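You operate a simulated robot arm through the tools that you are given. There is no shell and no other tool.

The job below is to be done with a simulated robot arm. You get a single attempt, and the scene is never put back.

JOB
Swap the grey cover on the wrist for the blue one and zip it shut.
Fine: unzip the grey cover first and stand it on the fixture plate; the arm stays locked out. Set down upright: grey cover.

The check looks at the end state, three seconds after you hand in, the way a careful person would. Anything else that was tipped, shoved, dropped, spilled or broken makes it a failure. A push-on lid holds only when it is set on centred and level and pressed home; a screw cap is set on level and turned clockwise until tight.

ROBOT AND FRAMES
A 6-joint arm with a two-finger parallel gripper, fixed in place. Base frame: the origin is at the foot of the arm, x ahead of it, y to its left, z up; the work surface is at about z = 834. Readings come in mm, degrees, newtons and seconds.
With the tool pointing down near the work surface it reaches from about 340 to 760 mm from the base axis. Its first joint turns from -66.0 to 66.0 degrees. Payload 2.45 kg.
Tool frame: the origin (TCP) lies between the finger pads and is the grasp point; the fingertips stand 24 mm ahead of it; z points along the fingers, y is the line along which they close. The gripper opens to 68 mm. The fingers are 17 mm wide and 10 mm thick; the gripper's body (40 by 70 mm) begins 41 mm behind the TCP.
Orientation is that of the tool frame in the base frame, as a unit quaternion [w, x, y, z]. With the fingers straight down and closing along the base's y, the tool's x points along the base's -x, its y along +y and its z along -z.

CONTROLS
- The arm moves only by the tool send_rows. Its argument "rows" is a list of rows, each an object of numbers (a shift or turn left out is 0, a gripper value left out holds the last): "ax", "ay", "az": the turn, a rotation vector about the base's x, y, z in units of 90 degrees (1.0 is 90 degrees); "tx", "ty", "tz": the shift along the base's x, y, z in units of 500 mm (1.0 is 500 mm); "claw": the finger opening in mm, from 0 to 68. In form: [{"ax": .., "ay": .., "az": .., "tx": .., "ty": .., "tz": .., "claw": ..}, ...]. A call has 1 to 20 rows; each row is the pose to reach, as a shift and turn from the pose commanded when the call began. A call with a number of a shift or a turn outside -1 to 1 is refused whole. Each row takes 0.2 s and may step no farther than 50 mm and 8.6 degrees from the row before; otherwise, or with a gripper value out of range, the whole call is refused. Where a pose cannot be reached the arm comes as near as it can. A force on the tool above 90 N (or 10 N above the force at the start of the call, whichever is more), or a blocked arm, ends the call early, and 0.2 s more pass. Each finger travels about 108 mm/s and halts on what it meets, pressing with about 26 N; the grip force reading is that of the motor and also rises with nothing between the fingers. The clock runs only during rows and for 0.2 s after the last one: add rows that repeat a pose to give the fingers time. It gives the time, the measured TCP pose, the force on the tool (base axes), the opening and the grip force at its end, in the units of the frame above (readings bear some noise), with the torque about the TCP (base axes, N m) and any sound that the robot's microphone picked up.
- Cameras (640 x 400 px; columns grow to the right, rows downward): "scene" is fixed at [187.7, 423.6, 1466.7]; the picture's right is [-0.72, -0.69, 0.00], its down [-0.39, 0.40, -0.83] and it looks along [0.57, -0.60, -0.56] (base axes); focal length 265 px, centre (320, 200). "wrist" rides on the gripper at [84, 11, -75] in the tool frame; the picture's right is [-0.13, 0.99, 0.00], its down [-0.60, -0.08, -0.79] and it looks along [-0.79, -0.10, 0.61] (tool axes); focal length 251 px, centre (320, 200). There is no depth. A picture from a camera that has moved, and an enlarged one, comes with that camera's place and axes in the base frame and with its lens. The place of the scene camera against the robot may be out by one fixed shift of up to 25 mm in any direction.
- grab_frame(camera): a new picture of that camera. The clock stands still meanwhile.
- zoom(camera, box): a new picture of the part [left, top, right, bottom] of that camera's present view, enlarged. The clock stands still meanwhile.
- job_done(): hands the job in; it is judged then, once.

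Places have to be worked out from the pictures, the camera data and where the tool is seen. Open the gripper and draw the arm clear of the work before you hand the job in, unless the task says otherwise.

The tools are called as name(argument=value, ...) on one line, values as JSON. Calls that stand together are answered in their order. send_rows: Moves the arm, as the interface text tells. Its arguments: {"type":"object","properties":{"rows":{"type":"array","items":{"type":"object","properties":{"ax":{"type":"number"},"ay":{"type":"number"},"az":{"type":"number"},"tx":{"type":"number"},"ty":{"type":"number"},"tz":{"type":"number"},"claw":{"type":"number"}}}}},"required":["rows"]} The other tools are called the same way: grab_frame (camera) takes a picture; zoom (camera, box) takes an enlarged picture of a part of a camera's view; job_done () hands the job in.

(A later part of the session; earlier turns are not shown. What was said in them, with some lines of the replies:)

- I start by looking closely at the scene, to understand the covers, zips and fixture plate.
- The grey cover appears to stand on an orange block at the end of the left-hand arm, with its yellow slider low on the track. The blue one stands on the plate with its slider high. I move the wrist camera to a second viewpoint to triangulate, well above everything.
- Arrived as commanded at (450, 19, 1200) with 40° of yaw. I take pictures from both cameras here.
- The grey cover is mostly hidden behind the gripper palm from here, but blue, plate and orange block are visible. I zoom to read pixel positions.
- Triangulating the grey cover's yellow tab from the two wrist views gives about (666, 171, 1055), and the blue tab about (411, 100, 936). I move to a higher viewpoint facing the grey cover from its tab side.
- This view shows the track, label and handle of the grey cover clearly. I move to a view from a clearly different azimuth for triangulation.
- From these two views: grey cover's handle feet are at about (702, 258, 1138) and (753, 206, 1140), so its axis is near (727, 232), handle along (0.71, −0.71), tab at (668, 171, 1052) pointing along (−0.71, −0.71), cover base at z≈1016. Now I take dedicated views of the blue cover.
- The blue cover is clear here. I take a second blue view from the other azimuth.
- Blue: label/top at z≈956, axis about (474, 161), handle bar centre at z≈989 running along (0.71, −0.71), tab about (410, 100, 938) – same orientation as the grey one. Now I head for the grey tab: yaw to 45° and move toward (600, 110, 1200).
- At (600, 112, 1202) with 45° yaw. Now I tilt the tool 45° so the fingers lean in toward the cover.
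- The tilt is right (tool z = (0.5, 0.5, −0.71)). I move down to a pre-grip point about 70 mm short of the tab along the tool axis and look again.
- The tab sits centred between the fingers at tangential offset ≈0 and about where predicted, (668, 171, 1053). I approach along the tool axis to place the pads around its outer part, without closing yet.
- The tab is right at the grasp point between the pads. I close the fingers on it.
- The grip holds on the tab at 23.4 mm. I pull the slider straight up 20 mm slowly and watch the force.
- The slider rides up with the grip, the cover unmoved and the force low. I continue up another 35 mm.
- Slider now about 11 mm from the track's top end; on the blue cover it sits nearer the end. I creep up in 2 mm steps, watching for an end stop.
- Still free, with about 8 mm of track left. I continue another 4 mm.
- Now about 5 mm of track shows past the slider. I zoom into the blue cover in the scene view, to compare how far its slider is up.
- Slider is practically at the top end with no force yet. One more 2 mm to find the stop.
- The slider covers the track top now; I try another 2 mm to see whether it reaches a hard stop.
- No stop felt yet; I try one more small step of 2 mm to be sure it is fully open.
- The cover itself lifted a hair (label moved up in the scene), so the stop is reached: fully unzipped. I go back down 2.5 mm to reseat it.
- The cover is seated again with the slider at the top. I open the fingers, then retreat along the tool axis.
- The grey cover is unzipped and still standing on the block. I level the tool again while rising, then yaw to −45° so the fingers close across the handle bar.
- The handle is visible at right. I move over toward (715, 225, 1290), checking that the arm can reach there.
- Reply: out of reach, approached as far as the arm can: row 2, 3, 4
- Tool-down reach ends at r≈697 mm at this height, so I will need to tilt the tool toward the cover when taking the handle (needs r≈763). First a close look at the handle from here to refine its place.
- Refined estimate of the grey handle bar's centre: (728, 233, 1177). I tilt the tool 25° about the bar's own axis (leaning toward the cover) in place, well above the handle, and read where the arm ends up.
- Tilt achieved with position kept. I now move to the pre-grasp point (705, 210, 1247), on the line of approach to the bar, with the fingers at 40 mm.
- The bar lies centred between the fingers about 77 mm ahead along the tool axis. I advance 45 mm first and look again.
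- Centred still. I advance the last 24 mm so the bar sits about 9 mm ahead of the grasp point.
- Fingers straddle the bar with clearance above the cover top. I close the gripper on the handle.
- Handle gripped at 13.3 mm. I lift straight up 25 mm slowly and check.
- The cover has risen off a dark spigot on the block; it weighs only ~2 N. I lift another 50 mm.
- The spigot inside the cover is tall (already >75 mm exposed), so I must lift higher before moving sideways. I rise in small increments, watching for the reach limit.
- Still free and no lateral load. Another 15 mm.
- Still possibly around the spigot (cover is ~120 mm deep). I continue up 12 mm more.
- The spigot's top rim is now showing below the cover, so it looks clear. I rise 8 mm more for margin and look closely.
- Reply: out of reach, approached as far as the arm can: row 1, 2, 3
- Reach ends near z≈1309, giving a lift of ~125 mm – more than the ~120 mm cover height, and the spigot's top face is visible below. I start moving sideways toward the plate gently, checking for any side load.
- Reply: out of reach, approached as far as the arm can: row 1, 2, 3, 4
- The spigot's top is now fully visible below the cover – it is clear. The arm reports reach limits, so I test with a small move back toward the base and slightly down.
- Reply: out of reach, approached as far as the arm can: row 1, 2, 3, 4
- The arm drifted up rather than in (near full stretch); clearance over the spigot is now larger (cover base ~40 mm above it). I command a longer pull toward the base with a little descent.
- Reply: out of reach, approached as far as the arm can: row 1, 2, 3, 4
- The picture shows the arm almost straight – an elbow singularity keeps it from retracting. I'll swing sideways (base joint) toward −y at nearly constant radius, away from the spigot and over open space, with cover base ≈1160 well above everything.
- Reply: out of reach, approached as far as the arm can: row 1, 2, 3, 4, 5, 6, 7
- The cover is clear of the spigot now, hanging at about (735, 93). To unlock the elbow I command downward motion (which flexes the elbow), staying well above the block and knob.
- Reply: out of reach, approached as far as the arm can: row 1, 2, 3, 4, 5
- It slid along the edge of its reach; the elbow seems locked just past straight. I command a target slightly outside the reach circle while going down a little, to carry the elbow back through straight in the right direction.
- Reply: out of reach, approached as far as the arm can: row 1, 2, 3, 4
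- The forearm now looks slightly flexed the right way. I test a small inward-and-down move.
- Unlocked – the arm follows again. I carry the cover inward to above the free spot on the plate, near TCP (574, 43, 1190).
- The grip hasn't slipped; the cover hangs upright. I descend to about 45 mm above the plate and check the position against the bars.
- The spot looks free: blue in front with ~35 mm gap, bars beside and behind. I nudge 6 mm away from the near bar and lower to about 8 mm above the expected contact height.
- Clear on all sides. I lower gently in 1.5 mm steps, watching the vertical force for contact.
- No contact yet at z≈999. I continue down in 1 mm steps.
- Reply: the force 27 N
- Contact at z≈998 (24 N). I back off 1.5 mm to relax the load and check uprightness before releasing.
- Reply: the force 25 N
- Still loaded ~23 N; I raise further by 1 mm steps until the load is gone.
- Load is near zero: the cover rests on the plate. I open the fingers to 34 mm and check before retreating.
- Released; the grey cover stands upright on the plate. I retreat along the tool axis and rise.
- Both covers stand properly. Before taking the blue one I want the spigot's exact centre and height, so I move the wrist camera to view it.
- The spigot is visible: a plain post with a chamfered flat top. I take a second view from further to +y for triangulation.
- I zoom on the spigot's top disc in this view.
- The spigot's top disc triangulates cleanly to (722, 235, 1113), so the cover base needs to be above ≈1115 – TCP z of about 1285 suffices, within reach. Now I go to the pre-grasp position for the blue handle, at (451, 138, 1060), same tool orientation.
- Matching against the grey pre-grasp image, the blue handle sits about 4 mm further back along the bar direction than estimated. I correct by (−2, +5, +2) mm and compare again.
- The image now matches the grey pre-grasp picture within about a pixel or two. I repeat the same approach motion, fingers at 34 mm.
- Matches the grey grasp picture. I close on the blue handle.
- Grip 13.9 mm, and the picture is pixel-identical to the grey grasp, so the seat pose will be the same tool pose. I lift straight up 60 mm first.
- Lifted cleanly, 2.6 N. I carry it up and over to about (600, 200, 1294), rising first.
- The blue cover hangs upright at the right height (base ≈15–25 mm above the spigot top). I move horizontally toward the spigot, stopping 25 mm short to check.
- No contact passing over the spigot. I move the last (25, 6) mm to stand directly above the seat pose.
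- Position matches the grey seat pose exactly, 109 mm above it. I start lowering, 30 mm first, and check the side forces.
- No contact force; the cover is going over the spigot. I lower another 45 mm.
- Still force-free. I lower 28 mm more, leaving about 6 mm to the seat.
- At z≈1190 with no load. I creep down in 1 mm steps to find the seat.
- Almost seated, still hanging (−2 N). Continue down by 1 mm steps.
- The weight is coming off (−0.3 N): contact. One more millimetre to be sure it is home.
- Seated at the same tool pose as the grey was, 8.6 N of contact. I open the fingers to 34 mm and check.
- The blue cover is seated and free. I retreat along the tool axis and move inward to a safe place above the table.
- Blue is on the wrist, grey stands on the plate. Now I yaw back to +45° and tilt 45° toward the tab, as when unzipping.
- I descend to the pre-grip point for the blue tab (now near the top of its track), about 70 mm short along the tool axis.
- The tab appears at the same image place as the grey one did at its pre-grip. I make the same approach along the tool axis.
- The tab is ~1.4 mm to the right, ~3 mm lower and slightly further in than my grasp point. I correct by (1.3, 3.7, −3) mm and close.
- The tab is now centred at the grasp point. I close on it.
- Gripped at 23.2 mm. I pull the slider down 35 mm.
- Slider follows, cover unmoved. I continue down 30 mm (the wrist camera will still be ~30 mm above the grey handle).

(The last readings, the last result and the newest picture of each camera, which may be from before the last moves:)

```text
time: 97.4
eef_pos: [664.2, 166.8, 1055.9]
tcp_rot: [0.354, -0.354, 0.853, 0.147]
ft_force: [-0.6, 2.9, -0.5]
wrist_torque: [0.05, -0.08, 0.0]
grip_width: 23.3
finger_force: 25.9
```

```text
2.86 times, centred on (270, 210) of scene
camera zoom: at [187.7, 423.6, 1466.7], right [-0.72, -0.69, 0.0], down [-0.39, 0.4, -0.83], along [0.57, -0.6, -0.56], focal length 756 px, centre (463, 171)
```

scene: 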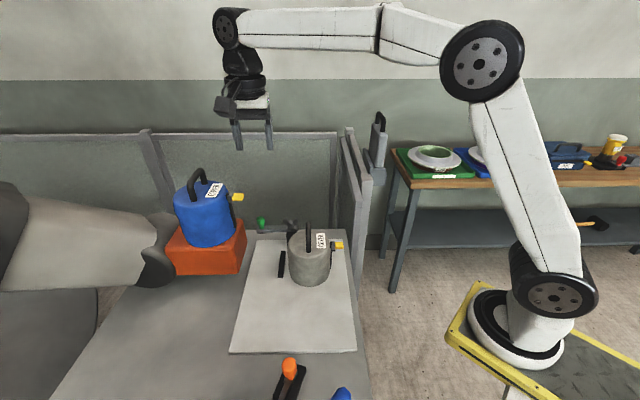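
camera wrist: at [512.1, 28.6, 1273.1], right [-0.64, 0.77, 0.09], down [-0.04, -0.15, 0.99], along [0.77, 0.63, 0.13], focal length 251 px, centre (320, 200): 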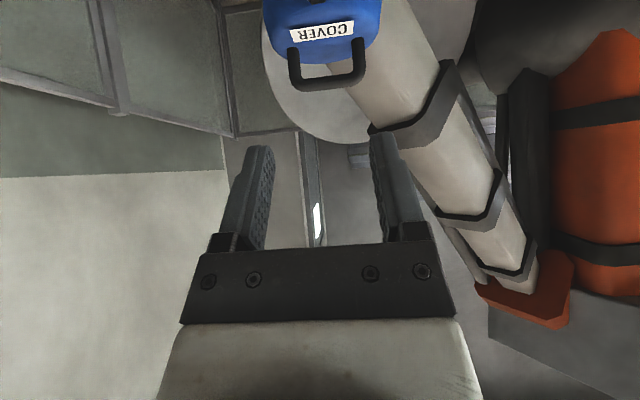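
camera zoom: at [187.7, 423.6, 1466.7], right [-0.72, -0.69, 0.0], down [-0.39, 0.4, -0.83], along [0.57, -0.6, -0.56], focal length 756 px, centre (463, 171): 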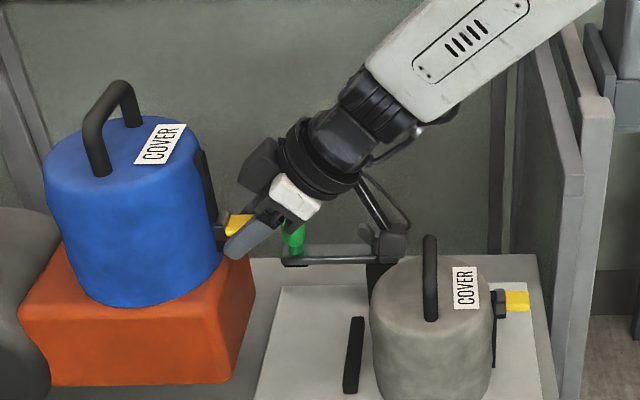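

About 5 mm of travel remains compared with the grey cover's closed position. I go down another 5 mm gently.

send_rows(rows=[{"tz": -0.003, "claw": 15}, {"tz": -0.006}, {"tz": -0.009}, {"tz": -0.01}, {"tz": -0.01}])

zoom(camera="wrist", box=[220, 50, 420, 250])

```text
time: 98.6
eef_pos: [664.4, 167.8, 1052.0]
tcp_rot: [0.354, -0.354, 0.853, 0.146]
ft_force: [5.1, 3.7, 1.0]
wrist_torque: [0.05, -0.02, -0.01]
grip_width: 23.2
finger_force: 26.0
```

```text
2.00 times, centred on (320, 150) of wrist
camera zoom: at [576.5, 94.1, 1046.7], right [-0.64, 0.77, 0.09], down [-0.04, -0.15, 0.99], along [0.77, 0.63, 0.13], focal length 503 px, centre (320, 300)
```

zoom: 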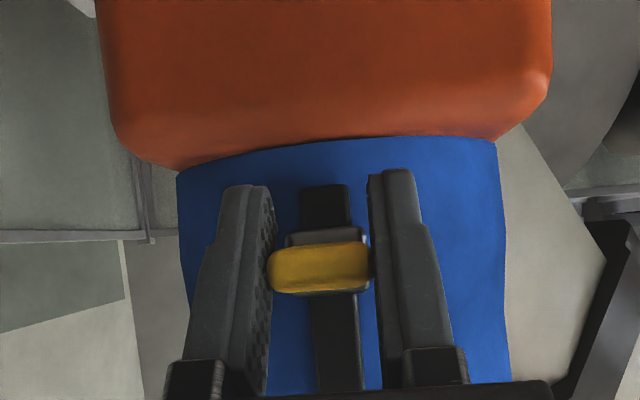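

Matches the grey cover's original closed position closely. I try 1.5 mm more to find the lower stop.

send_rows(rows=[{"tz": -0.0015, "claw": 15}, {"tz": -0.003}, {"tz": -0.003}])

zoom(camera="wrist", box=[220, 50, 420, 250])

```text
time: 99.4
eef_pos: [665.0, 167.3, 1051.2]
tcp_rot: [0.354, -0.355, 0.853, 0.147]
ft_force: [0.7, 1.6, 9.3]
wrist_torque: [0.0, -0.02, 0.06]
grip_width: 23.1
finger_force: 26.1
```

```text
2.00 times, centred on (320, 150) of wrist
camera zoom: at [576.5, 94.0, 1045.8], right [-0.64, 0.77, 0.09], down [-0.04, -0.15, 0.99], along [0.77, 0.63, 0.13], focal length 503 px, centre (320, 300)
```

zoom: 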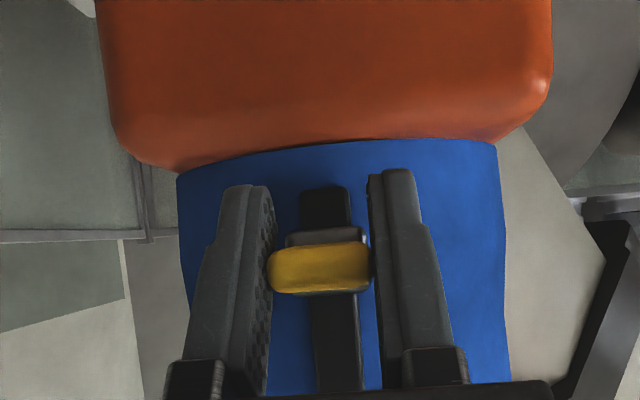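

Upward reaction jumped to 9 N: the slider is against its bottom stop. One more millimetre to confirm it's firm.

send_rows(rows=[{"tz": -0.002, "claw": 15}, {"tz": -0.002}, {"tz": -0.002}])

```text
time: 100.2
eef_pos: [664.9, 167.8, 1050.1]
tcp_rot: [0.355, -0.354, 0.853, 0.147]
ft_force: [-2.9, -0.8, 16.8]
wrist_torque: [0.15, -0.21, 0.06]
grip_width: 23.6
finger_force: 26.2
```

Firm stop at 17 N – zipped shut. I relax 1 mm, open the fingers, and look before retreating.

send_rows(rows=[{"tz": 0.002, "claw": 15}, {"tz": 0.002, "claw": 48}, {"tz": 0.002, "claw": 48}, {"tz": 0.002, "claw": 48}])

zoom(camera="wrist", box=[220, 50, 420, 250])

zoom(camera="scene", box=[150, 130, 310, 270])

```text
time: 101.2
eef_pos: [664.7, 167.4, 1050.6]
tcp_rot: [0.353, -0.354, 0.854, 0.146]
ft_force: [0.3, 0.2, 0.2]
wrist_torque: [0.0, 0.04, 0.04]
grip_width: 48.0
finger_force: 0.0
```

```text
2.00 times, centred on (320, 150) of wrist
camera zoom: at [576.2, 94.1, 1044.9], right [-0.64, 0.77, 0.09], down [-0.04, -0.15, 0.99], along [0.77, 0.63, 0.12], focal length 503 px, centre (320, 300)
```

zoom: 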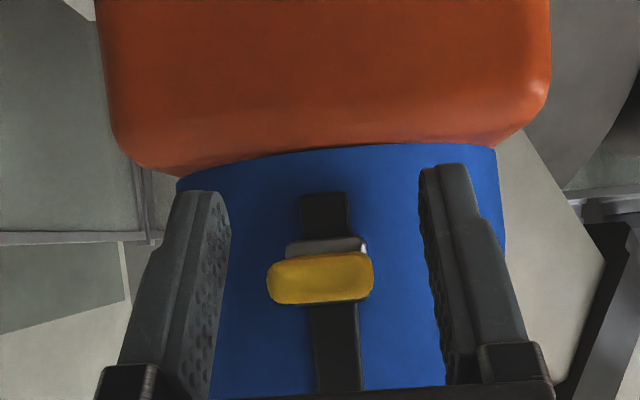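

```text
2.86 times, centred on (230, 200) of scene
camera zoom: at [187.7, 423.6, 1466.7], right [-0.72, -0.69, 0.0], down [-0.39, 0.4, -0.83], along [0.57, -0.6, -0.56], focal length 756 px, centre (577, 200)
```

zoom: 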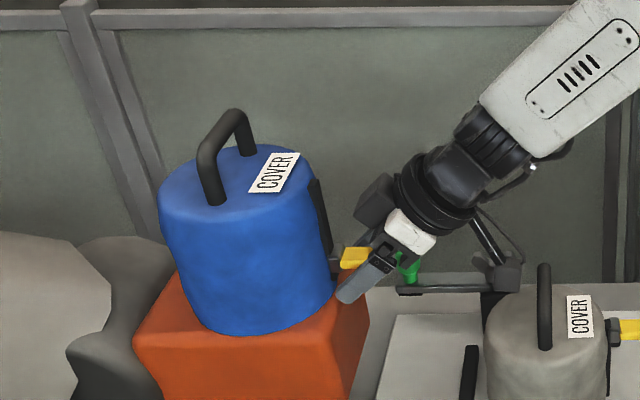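

The slider now sits at the same place relative to the track's lower end as the grey one did when closed. I retreat along the tool axis, then up and away.

send_rows(rows=[{"tx": -0.02, "ty": -0.02, "tz": 0.028, "claw": 48}, {"tx": -0.045, "ty": -0.045, "tz": 0.064}, {"tx": -0.07, "ty": -0.07, "tz": 0.12}, {"tx": -0.1, "ty": -0.1, "tz": 0.19}, {"tx": -0.13, "ty": -0.13, "tz": 0.26}, {"tx": -0.13, "ty": -0.13, "tz": 0.34}, {"tx": -0.13, "ty": -0.13, "tz": 0.42}, {"tx": -0.13, "ty": -0.13, "tz": 0.42, "claw": 68}])

zoom(camera="scene", box=[150, 140, 310, 270])

grab_frame(camera="scene")

```text
time: 103.0
eef_pos: [600.5, 101.8, 1261.3]
tcp_rot: [0.354, -0.353, 0.854, 0.146]
ft_force: [-0.1, 0.1, -0.1]
wrist_torque: [-0.01, -0.01, -0.02]
grip_width: 68.0
finger_force: 0.0
```

```text
3.08 times, centred on (230, 205) of scene
camera zoom: at [187.7, 423.6, 1466.7], right [-0.72, -0.69, 0.0], down [-0.39, 0.4, -0.83], along [0.57, -0.6, -0.56], focal length 815 px, centre (597, 185)
```

zoom: 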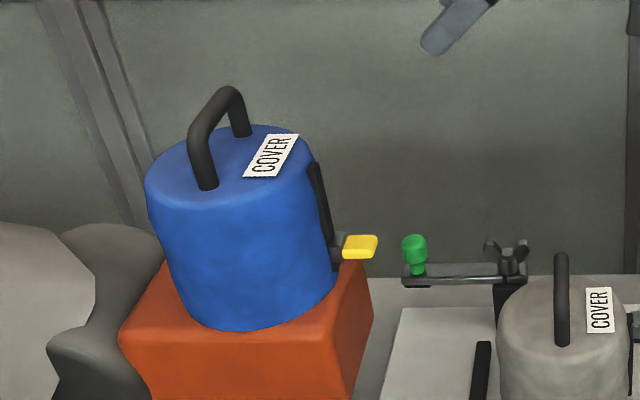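

```text
taken
```

scene: 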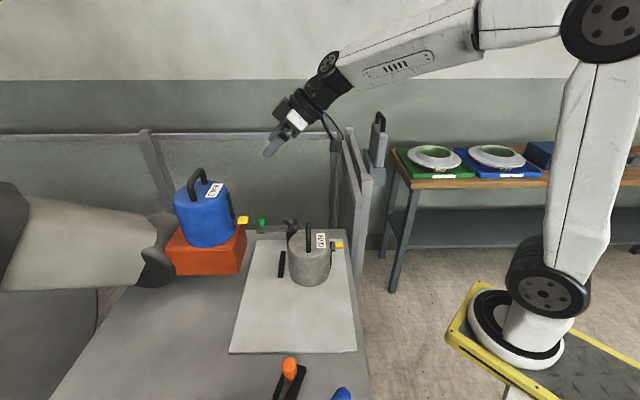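

I compare with the same zoom box used at the very start, to verify the slider is fully down.

zoom(camera="scene", box=[150, 160, 310, 260])

zoom(camera="scene", box=[220, 210, 380, 400])

grab_frame(camera="wrist")

```text
4.00 times, centred on (230, 210) of scene
camera zoom: at [187.7, 423.6, 1466.7], right [-0.72, -0.69, 0.0], down [-0.39, 0.4, -0.83], along [0.57, -0.6, -0.56], focal length 1059 px, centre (680, 160)
```

zoom: 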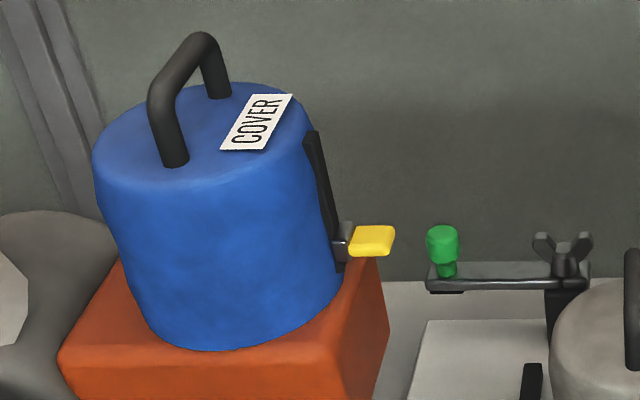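

```text
2.11 times, centred on (300, 305) of scene
camera zoom: at [187.7, 423.6, 1466.7], right [-0.72, -0.69, 0.0], down [-0.39, 0.4, -0.83], along [0.57, -0.6, -0.56], focal length 557 px, centre (362, -21)
```

zoom: 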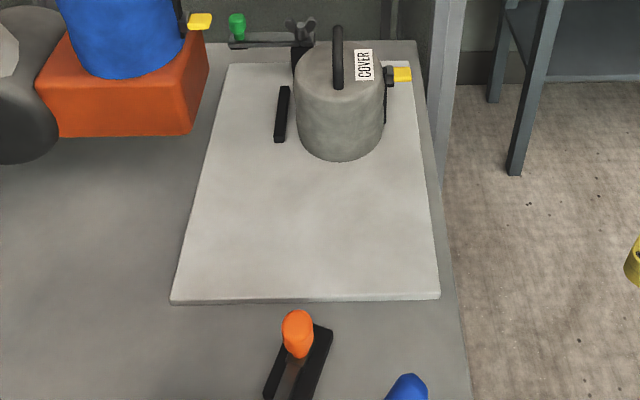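

```text
taken
camera wrist: at [511.4, 28.3, 1256.1], right [-0.64, 0.77, 0.09], down [-0.04, -0.15, 0.99], along [0.77, 0.63, 0.12], focal length 251 px, centre (320, 200)
```

wrist: 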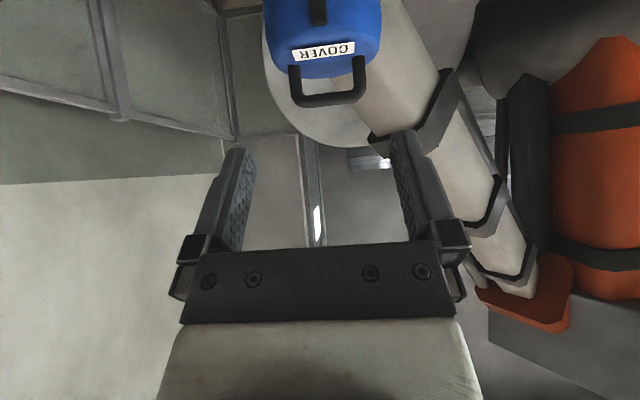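

Blue now coincides with where grey stood at the start (tab, label and handle at the same pixels), and grey stands upright on the plate with levers and knobs untouched. I draw the arm further clear toward the base before handing in.

send_rows(rows=[{"tx": -0.07, "ty": -0.01, "tz": 0.03, "claw": 68}, {"tx": -0.14, "ty": -0.02, "tz": 0.06}, {"tx": -0.21, "ty": -0.03, "tz": 0.08}, {"tx": -0.28, "ty": -0.04, "tz": 0.1}, {"tx": -0.28, "ty": -0.04, "tz": 0.1}])

grab_frame(camera="scene")

```text
time: 104.2
eef_pos: [470.3, 81.6, 1310.4]
tcp_rot: [0.352, -0.354, 0.854, 0.147]
ft_force: [0.4, -1.3, -1.0]
wrist_torque: [0.02, -0.01, 0.01]
grip_width: 68.1
finger_force: 0.0
out of reach, approached as far as the arm can: row 4, 5
```

```text
taken
```

scene: 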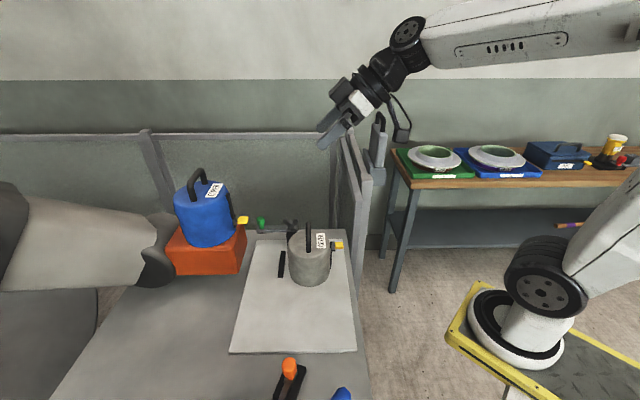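

The gripper is open and the arm is well clear at (470, 82, 1310). The blue cover is on the wrist and zipped, the grey cover is upright on the plate, and nothing else has moved, so I hand in.

job_done()

```text
The job is handed in.
```

The job is handed in: the blue cover is on the wrist and zipped shut, and the grey cover stands upright on the fixture plate. I don't have a verdict from the check yet.

- **Grey cover:** I pulled its slider up to the top stop. At the stop the cover rose about 2 mm, and I lowered it back before letting go. I then lifted it off the post by its handle. It stands between the two black bars and was not touching anything when I released it.
- **Blue cover:** it is seated with the tool in the same place it held the grey one. I pulled its slider down to a firm stop (about 17 N). When I let go, the slider eased back up about 1 mm, to where the grey slider sat when it was closed.
- **While lifting the grey cover:** the arm reached full stretch above the wrist and would not pull back in. I swung the cover sideways, well above everything, and lowered it slightly to free the arm. The force readings showed no contact during this.
- **Lockout and surroundings:** I did not touch the locked-out arm's levers or the green knob, and in the last picture they look as they did at the start.

The gripper is open and the arm is drawn clear.
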